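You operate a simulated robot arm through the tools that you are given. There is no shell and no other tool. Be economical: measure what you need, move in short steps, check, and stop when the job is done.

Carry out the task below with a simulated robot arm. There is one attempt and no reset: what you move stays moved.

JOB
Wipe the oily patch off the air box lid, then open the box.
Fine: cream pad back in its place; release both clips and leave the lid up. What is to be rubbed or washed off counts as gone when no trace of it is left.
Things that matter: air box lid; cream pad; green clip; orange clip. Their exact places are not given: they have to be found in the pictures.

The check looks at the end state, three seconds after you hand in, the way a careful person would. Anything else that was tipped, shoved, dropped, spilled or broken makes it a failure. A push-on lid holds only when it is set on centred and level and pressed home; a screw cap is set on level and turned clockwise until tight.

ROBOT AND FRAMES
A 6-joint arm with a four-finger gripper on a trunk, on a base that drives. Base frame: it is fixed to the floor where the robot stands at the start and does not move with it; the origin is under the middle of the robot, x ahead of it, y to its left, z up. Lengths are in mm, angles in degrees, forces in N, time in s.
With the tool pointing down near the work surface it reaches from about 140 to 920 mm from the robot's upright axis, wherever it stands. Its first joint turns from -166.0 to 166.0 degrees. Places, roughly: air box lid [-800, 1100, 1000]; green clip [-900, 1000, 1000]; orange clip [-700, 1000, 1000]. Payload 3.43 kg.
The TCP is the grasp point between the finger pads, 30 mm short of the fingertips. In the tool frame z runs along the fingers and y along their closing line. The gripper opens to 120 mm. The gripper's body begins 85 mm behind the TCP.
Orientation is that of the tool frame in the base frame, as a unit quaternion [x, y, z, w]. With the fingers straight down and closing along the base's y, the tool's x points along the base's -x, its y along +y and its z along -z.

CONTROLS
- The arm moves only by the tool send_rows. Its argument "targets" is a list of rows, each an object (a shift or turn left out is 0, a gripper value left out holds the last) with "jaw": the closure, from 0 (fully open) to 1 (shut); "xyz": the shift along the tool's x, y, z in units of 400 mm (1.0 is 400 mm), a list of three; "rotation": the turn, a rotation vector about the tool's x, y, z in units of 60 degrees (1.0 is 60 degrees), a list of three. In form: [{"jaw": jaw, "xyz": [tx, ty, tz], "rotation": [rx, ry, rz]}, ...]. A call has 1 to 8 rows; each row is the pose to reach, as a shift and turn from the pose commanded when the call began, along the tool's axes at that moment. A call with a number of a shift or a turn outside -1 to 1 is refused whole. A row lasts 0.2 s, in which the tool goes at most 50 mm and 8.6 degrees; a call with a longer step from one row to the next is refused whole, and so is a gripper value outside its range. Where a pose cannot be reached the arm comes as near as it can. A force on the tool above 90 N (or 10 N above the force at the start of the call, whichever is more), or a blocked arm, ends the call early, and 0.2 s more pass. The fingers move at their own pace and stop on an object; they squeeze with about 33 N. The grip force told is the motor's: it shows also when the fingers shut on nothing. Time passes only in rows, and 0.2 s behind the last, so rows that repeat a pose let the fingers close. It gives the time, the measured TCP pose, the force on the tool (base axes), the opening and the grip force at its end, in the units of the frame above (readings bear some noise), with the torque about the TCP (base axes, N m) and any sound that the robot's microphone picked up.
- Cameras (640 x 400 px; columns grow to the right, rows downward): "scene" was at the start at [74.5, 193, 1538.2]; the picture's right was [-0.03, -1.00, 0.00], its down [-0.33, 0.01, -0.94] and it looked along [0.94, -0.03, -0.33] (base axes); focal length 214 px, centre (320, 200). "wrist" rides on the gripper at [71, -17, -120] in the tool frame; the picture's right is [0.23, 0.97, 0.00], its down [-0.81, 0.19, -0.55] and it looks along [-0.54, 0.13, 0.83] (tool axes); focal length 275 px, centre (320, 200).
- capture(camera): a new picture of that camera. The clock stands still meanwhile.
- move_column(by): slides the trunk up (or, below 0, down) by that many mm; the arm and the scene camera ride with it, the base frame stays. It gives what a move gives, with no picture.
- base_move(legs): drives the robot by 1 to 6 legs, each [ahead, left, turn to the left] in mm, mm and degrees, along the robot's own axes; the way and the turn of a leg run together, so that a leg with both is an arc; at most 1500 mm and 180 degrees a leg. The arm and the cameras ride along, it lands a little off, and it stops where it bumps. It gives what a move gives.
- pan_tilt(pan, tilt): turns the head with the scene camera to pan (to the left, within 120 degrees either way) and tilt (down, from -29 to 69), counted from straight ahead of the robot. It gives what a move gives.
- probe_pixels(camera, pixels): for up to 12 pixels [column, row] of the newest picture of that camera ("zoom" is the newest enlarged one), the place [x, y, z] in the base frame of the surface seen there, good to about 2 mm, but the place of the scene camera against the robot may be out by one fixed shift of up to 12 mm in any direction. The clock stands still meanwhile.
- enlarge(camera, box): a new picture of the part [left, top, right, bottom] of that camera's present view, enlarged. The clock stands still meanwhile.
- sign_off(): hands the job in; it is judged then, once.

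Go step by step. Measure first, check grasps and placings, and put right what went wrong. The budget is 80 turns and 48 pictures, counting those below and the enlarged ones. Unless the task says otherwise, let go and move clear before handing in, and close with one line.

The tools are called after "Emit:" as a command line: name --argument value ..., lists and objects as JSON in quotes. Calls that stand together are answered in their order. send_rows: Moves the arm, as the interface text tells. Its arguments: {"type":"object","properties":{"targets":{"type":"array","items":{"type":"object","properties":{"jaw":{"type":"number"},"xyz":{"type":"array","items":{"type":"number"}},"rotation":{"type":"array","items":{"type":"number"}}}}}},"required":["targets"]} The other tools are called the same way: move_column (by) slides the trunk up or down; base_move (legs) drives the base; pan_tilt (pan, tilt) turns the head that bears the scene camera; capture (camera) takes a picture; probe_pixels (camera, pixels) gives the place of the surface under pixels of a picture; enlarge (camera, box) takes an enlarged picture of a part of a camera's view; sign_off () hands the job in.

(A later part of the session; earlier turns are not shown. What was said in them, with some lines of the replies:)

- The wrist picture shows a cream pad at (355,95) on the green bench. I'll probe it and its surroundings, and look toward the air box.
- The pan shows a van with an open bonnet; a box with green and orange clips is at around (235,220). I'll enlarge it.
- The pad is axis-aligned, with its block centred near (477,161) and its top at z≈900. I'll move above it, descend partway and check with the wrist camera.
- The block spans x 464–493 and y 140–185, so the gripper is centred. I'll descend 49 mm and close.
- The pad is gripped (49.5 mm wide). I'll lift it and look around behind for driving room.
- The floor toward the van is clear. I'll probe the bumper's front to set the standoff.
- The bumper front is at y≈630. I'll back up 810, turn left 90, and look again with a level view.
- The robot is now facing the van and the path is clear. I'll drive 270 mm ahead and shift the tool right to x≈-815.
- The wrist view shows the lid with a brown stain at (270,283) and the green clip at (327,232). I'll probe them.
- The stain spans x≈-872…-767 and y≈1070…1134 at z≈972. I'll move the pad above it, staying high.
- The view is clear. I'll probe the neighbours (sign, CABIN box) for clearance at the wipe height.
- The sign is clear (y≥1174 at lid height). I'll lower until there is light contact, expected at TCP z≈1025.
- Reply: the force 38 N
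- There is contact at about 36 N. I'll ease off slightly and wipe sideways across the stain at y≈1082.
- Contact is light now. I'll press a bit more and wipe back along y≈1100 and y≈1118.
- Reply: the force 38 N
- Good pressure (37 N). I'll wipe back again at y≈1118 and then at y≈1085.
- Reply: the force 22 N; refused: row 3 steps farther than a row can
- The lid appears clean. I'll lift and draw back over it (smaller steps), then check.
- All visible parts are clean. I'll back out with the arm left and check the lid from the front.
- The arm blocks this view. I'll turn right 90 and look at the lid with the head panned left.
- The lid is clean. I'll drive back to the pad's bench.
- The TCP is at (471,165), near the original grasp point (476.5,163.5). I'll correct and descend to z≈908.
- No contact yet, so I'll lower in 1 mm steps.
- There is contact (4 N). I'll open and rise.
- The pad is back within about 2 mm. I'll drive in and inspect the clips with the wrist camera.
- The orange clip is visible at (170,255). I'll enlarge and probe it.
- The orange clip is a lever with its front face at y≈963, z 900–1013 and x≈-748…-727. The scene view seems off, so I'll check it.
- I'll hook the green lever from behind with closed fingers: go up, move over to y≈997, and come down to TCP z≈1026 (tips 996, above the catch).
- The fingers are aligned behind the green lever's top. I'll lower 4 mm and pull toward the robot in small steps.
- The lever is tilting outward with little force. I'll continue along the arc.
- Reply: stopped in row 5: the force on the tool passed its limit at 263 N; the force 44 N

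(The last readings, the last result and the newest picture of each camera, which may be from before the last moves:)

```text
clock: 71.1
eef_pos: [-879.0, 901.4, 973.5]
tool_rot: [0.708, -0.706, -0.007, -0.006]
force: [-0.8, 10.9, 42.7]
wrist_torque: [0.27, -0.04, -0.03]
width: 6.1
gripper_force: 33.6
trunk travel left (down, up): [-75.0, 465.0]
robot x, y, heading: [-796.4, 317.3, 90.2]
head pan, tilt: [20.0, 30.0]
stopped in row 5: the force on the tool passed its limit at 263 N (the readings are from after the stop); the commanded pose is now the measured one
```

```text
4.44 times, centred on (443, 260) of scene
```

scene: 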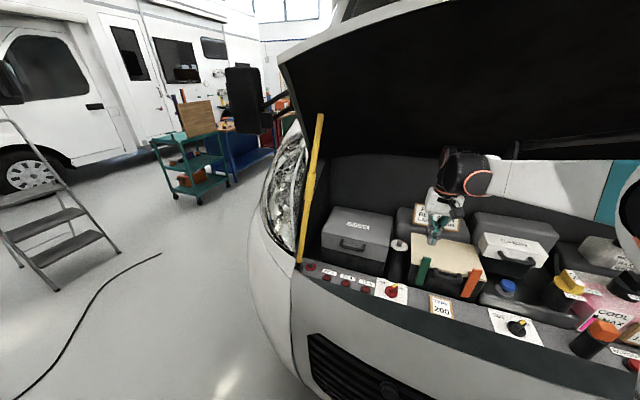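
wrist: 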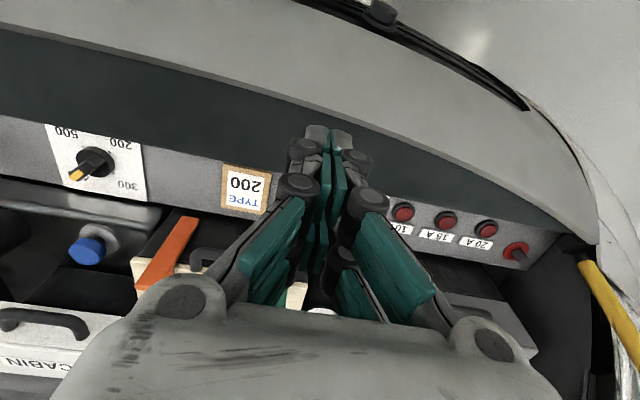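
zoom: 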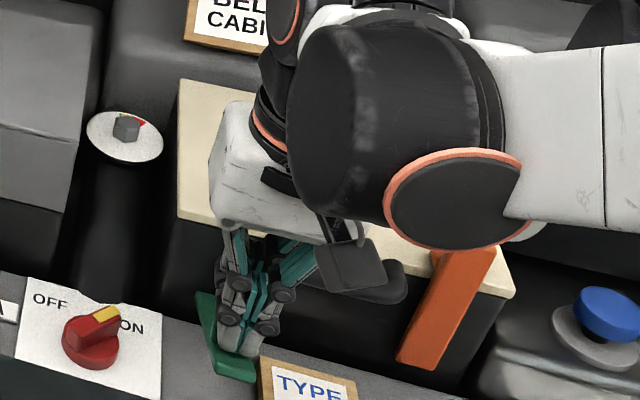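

The lever is fully down against its stop. I'll retract straight up.

Emit:
send_rows --targets '[{"xyz": [0, 0, -0.05]}, {"xyz": [0, 0, -0.15]}, {"xyz": [0, 0, -0.27]}, {"xyz": [0, 0, -0.38]}, {"xyz": [0, 0, -0.38]}]'

Emit:
enlarge --camera "scene" --box '[375, 215, 495, 315]'

```text
clock: 72.3
eef_pos: [-879.7, 897.2, 1122.6]
tool_rot: [0.708, -0.706, -0.007, -0.005]
force: [0.4, -0.4, -0.9]
wrist_torque: [0.01, 0.01, -0.01]
width: 0.0
gripper_force: 33.4
trunk travel left (down, up): [-75.0, 465.0]
robot x, y, heading: [-799.7, 319.6, 90.2]
head pan, tilt: [20.0, 30.0]
```

```text
4.00 times, centred on (435, 265) of scene
```

zoom: 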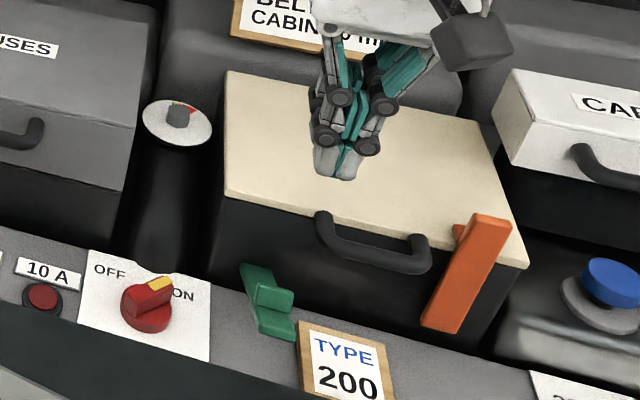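

The green clip is released and stays down. I'll position behind the orange lever at x≈-737.

Emit:
send_rows --targets '[{"jaw": 1, "xyz": [-0.06, -0.08, 0]}, {"xyz": [-0.12, -0.17, 0]}, {"xyz": [-0.18, -0.26, 0]}, {"xyz": [-0.256, -0.357, 0]}, {"xyz": [-0.256, -0.357, 0.1]}, {"xyz": [-0.256, -0.357, 0.2]}, {"xyz": [-0.256, -0.357, 0.248]}, {"xyz": [-0.256, -0.357, 0.248]}]'

Emit:
enlarge --camera "scene" --box '[395, 215, 515, 315]'

```text
clock: 74.1
eef_pos: [-740.4, 1002.2, 1025.6]
tool_rot: [0.709, -0.705, -0.007, -0.005]
force: [0.8, 0.1, -0.3]
wrist_torque: [-0.01, -0.01, -0.02]
width: 0.0
gripper_force: 33.2
trunk travel left (down, up): [-75.0, 465.0]
robot x, y, heading: [-796.6, 315.5, 90.0]
head pan, tilt: [20.0, 30.0]
```

```text
4.00 times, centred on (455, 265) of scene
```

zoom: 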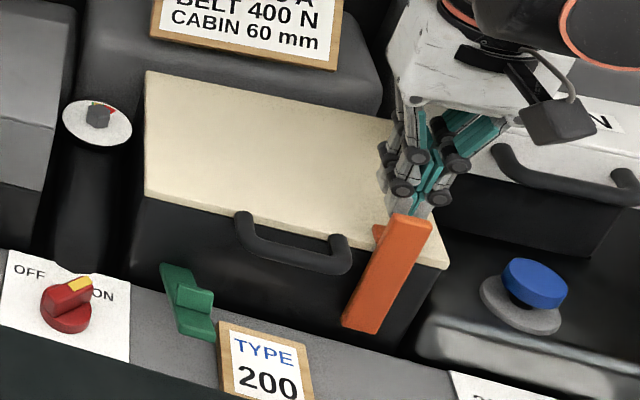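

The fingers are behind the orange lever. I'll pull along the same arc, stopping slightly earlier.

Emit:
send_rows --targets '[{"xyz": [0, -0.005, 0.009]}, {"xyz": [0.04, -0.005, 0.009]}, {"xyz": [0.08, -0.005, 0.014]}, {"xyz": [0.12, -0.005, 0.025]}, {"xyz": [0.16, -0.005, 0.045]}, {"xyz": [0.2, -0.005, 0.07]}, {"xyz": [0.235, -0.005, 0.1]}, {"xyz": [0.235, -0.005, 0.1]}]'

Emit:
enlarge --camera "scene" --box '[395, 215, 515, 315]'

```text
clock: 75.9
eef_pos: [-734.9, 909.0, 984.2]
tool_rot: [0.709, -0.705, -0.007, -0.005]
force: [0.0, -1.0, 0.7]
wrist_torque: [0.01, 0.01, 0.02]
width: 0.2
gripper_force: 33.2
trunk travel left (down, up): [-75.0, 465.0]
robot x, y, heading: [-799.6, 313.0, 90.1]
head pan, tilt: [20.0, 30.0]
```

```text
4.00 times, centred on (455, 265) of scene
```

zoom: 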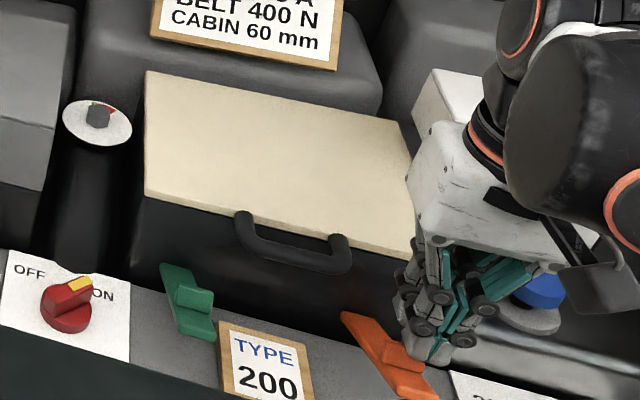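

The orange lever is down. I'll nudge it a bit further to match the green one, then retract.

Emit:
send_rows --targets '[{"xyz": [0.012, 0, 0.012]}, {"xyz": [0.016, 0, 0.02]}, {"xyz": [0.016, 0, -0.05]}, {"xyz": [0.016, 0, -0.17]}, {"xyz": [0.016, 0, -0.29]}, {"xyz": [0.016, 0, -0.36]}, {"xyz": [0.016, 0, -0.36]}]'

Emit:
enlarge --camera "scene" --box '[395, 215, 515, 315]'

```text
clock: 77.5
eef_pos: [-735.3, 902.8, 1127.0]
tool_rot: [0.708, -0.706, -0.007, -0.004]
force: [0.4, 0.3, 0.6]
wrist_torque: [0.02, -0.01, 0.0]
width: 0.2
gripper_force: 33.9
trunk travel left (down, up): [-75.0, 465.0]
robot x, y, heading: [-799.9, 315.2, 90.1]
head pan, tilt: [20.0, 30.0]
```

```text
4.00 times, centred on (455, 265) of scene
```

zoom: 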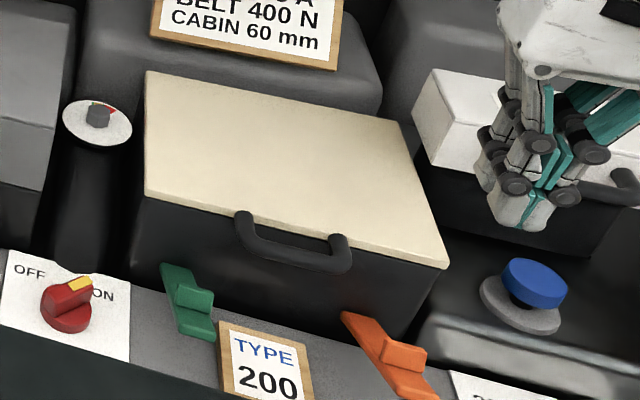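

Both clips are released. I'll probe the handle and lid front to plan the lift.

Emit:
probe_pixels --camera "zoom" --pixels '[[290, 255], [290, 263], [290, 248], [245, 225], [340, 245], [300, 300], [440, 262], [148, 192], [190, 300], [400, 360], [425, 395], [265, 330]]'

```text
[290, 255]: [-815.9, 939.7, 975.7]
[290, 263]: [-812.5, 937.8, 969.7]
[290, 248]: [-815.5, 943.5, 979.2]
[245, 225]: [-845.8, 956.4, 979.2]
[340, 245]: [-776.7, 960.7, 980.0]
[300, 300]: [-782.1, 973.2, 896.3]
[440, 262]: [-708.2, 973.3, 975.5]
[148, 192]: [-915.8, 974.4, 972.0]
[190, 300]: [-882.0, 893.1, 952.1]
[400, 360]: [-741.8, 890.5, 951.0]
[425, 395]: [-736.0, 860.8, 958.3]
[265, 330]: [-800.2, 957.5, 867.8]
```

The handle bar is at y≈942, z≈967. I'll pitch the tool 60° so the fingers point forward and down, while moving in front of the handle at about (-820,848,1065).

Emit:
send_rows --targets '[{"jaw": 1, "xyz": [0.02, 0.03, 0], "rotation": [0, -0.142, 0]}, {"xyz": [0.04, 0.06, 0], "rotation": [0, -0.284, 0]}, {"xyz": [0.06, 0.09, 0], "rotation": [0, -0.426, 0]}, {"xyz": [0.08, 0.12, 0.03], "rotation": [0, -0.568, 0]}, {"xyz": [0.1, 0.15, 0.07], "rotation": [0, -0.71, 0]}, {"xyz": [0.12, 0.18, 0.11], "rotation": [0, -0.852, 0]}, {"xyz": [0.1375, 0.2125, 0.155], "rotation": [0, -0.99, 0]}, {"xyz": [0.1375, 0.2125, 0.155], "rotation": [0, -0.99, 0]}]'

Emit:
capture --camera "scene"

```text
clock: 79.3
eef_pos: [-819.9, 845.6, 1064.7]
tool_rot: [0.612, -0.61, -0.357, -0.355]
force: [-0.2, 0.3, -0.5]
wrist_torque: [-0.04, -0.01, 0.02]
width: 0.2
gripper_force: 33.1
trunk travel left (down, up): [-75.0, 465.0]
robot x, y, heading: [-795.0, 316.6, 90.1]
head pan, tilt: [20.0, 30.0]
```

```text
11 pictures are left
```

scene: 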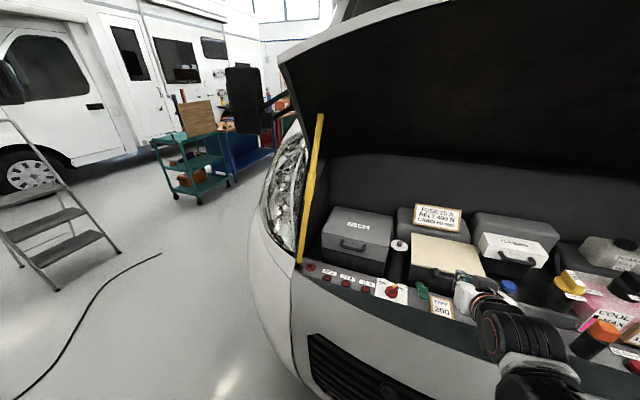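

The pitch is about 60° and everything is clear. I'll slide the fingertips under the handle bar.

Emit:
send_rows --targets '[{"xyz": [0.07, 0, 0.05]}, {"xyz": [0.15, 0, 0.1]}, {"xyz": [0.15, 0, 0.19]}, {"xyz": [0.15, 0, 0.25]}, {"xyz": [0.15, 0, 0.303]}, {"xyz": [0.15, 0, 0.303]}]'

Emit:
enlarge --camera "scene" --box '[395, 215, 515, 315]'

```text
clock: 80.7
eef_pos: [-820.9, 914.2, 970.0]
tool_rot: [0.612, -0.61, -0.357, -0.355]
force: [0.7, -43.3, 41.5]
wrist_torque: [1.1, -0.01, -0.11]
width: 5.9
gripper_force: 33.5
out of reach, approached as far as the arm can: row 3, 4, 5, 6
trunk travel left (down, up): [-75.0, 465.0]
robot x, y, heading: [-797.6, 314.3, 90.4]
head pan, tilt: [20.0, 30.0]
stopped in row 6: the force on the tool passed its limit at 97 N (the readings are from after the stop); the commanded pose is now the measured one
```

```text
4.00 times, centred on (455, 265) of scene
```

zoom: 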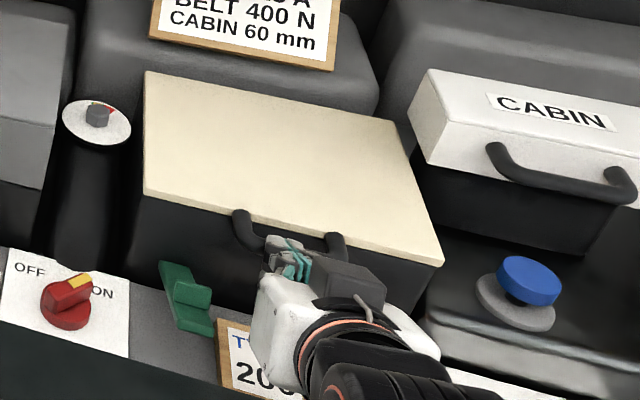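

The arm ran out of reach low down, so the fingertip met the bar. I'll back off, lower the trunk 60 mm and retry.

Emit:
send_rows --targets '[{"xyz": [0, 0, -0.1]}, {"xyz": [0, 0, -0.2]}, {"xyz": [-0.08, 0, -0.2]}, {"xyz": [-0.15, 0, -0.2]}, {"xyz": [-0.15, 0, -0.2]}]'

Emit:
move_column --by -60

```text
clock: 81.9
eef_pos: [-820.1, 882.8, 1059.1]
tool_rot: [0.613, -0.612, -0.355, -0.352]
force: [-0.5, -0.2, 0.1]
wrist_torque: [0.02, -0.01, 0.06]
width: 0.0
gripper_force: 33.5
trunk travel left (down, up): [-75.0, 465.0]
robot x, y, heading: [-799.8, 316.1, 90.1]
head pan, tilt: [20.0, 30.0]
```

```text
clock: 82.9
eef_pos: [-819.9, 883.7, 998.3]
tool_rot: [0.614, -0.611, -0.355, -0.352]
force: [0.1, 0.1, 0.8]
wrist_torque: [0.01, -0.02, -0.01]
width: 0.2
gripper_force: 33.6
trunk travel left (down, up): [-15.0, 525.0]
robot x, y, heading: [-798.5, 315.2, 90.3]
head pan, tilt: [20.0, 30.0]
```

Emit:
send_rows --targets '[{"xyz": [0.05, 0, -0.01]}, {"xyz": [0.053, 0, 0.04]}, {"xyz": [0.053, 0, 0.09]}, {"xyz": [0.053, 0, 0.141]}, {"xyz": [0.053, 0, 0.141]}]'

Emit:
enlarge --camera "scene" --box '[395, 195, 515, 295]'

```text
clock: 84.1
eef_pos: [-818.3, 920.7, 951.5]
tool_rot: [0.613, -0.612, -0.354, -0.353]
force: [0.2, 0.6, -0.8]
wrist_torque: [0.01, -0.01, -0.04]
width: 0.0
gripper_force: 33.4
trunk travel left (down, up): [-15.0, 525.0]
robot x, y, heading: [-797.5, 313.2, 90.3]
head pan, tilt: [20.0, 30.0]
```

```text
4.00 times, centred on (455, 245) of scene
```

zoom: 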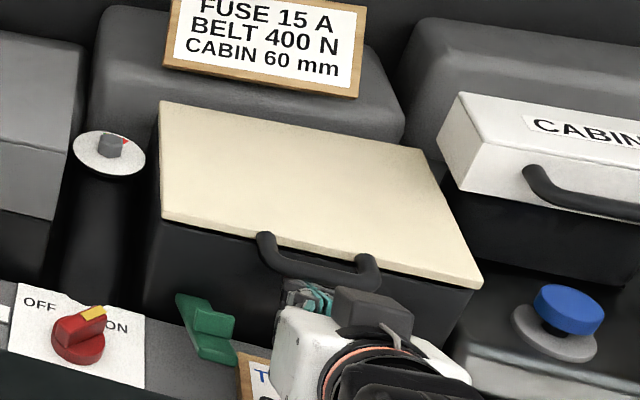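

The fingertips are under the bar with no force. I'll lift along the lid's arc to about 40°.

Emit:
send_rows --targets '[{"xyz": [-0.05, 0, -0.025]}, {"xyz": [-0.1, 0, -0.047]}, {"xyz": [-0.147, 0, -0.06]}, {"xyz": [-0.193, 0, -0.07]}, {"xyz": [-0.241, 0, -0.075]}, {"xyz": [-0.289, 0, -0.077]}, {"xyz": [-0.338, 0, -0.074]}, {"xyz": [-0.386, 0, -0.068]}]'

Emit:
enlarge --camera "scene" --box '[395, 155, 555, 295]'

```text
clock: 85.9
eef_pos: [-819.8, 976.8, 1098.4]
tool_rot: [0.614, -0.611, -0.355, -0.352]
force: [0.5, 0.4, -2.1]
wrist_torque: [-0.06, -0.04, 0.03]
width: 0.0
gripper_force: 33.7
trunk travel left (down, up): [-15.0, 525.0]
robot x, y, heading: [-796.8, 314.8, 90.5]
head pan, tilt: [20.0, 30.0]
```

```text
2.86 times, centred on (475, 225) of scene
```

zoom: 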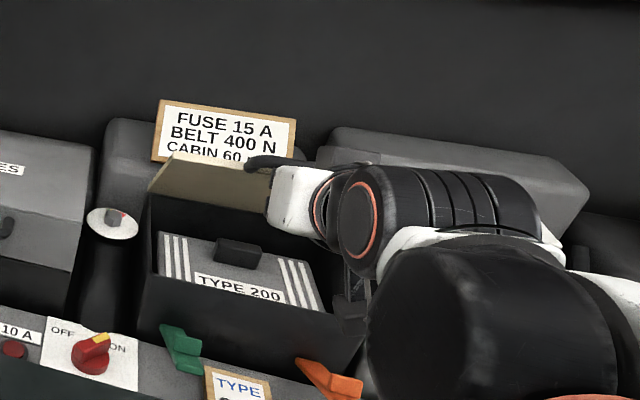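

The lid is up about 40°, showing the filter inside. I'll keep pushing along the arc to roughly vertical.

Emit:
send_rows --targets '[{"xyz": [-0.05, 0, 0.047]}, {"xyz": [-0.1, 0, 0.094]}, {"xyz": [-0.151, 0, 0.141]}, {"xyz": [-0.193, 0, 0.175]}, {"xyz": [-0.235, 0, 0.209]}, {"xyz": [-0.268, 0, 0.252]}, {"xyz": [-0.3, 0, 0.295]}, {"xyz": [-0.3, 0, 0.295]}]'

Emit:
enlarge --camera "scene" --box '[395, 155, 555, 295]'

```text
clock: 87.7
eef_pos: [-820.8, 1136.2, 1144.4]
tool_rot: [0.613, -0.611, -0.355, -0.353]
force: [-0.8, -7.5, 7.7]
wrist_torque: [0.04, 0.02, -0.01]
width: 5.8
gripper_force: 33.1
trunk travel left (down, up): [-15.0, 525.0]
robot x, y, heading: [-798.3, 315.8, 90.1]
head pan, tilt: [20.0, 30.0]
```

```text
2.86 times, centred on (475, 225) of scene
```

zoom: 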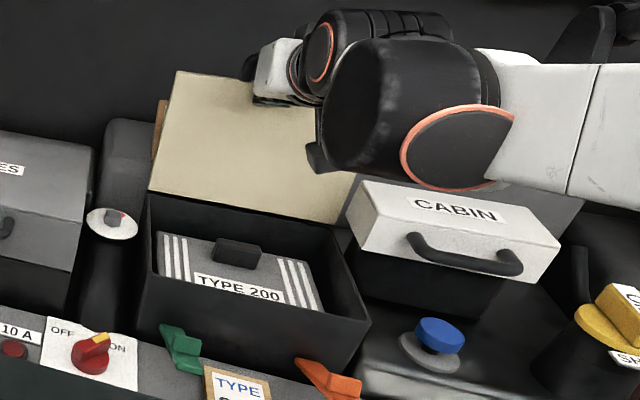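

The lid is near vertical. I'll probe its underside for the angle.

Emit:
probe_pixels --camera "zoom" --pixels '[[170, 180], [185, 90], [240, 140], [240, 190], [330, 210], [158, 130]]'

```text
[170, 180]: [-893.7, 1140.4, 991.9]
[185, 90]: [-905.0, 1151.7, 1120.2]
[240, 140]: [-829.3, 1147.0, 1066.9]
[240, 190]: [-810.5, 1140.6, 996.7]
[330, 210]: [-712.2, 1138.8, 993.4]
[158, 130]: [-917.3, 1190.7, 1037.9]
```

The lid stands at about 95°, past vertical, with light resistance. I'll withdraw straight back along the fingers and check that it holds.

Emit:
send_rows --targets '[{"xyz": [0, 0, -0.05]}, {"xyz": [0, 0, -0.15]}, {"xyz": [0, 0, -0.27]}, {"xyz": [0, 0, -0.39]}, {"xyz": [0, 0, -0.5]}, {"xyz": [0, 0, -0.6]}, {"xyz": [0, 0, -0.6]}, {"xyz": [0, 0, -0.6]}]'

Emit:
enlarge --camera "scene" --box '[395, 155, 555, 295]'

```text
clock: 89.5
eef_pos: [-821.5, 930.3, 1262.4]
tool_rot: [0.614, -0.611, -0.354, -0.352]
force: [0.9, -0.1, -1.3]
wrist_torque: [0.0, 0.01, -0.01]
width: 0.0
gripper_force: 33.3
trunk travel left (down, up): [-15.0, 525.0]
robot x, y, heading: [-799.5, 315.4, 90.1]
head pan, tilt: [20.0, 30.0]
```

```text
2.86 times, centred on (475, 225) of scene
```

zoom: 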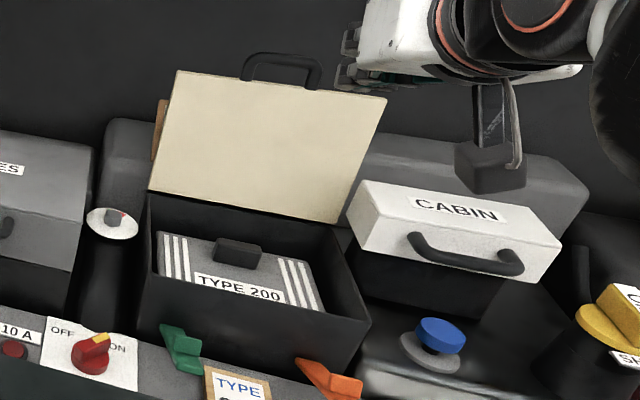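

The lid stays up at about 95°, both clips are down, the stain is gone, the pad is back, and the arm is clear. I'm handing in.

Emit:
sign_off

```text
The job is handed in.
```

The air box lid is wiped clean and standing open at about 95°, both clips are released, and the cream pad is back within about 2 mm of its original spot. One thing to note: as the green clip reached its stop, the tool's force peaked at 263 N and the move cut out. The clip stayed down, and no damage showed in the pictures.
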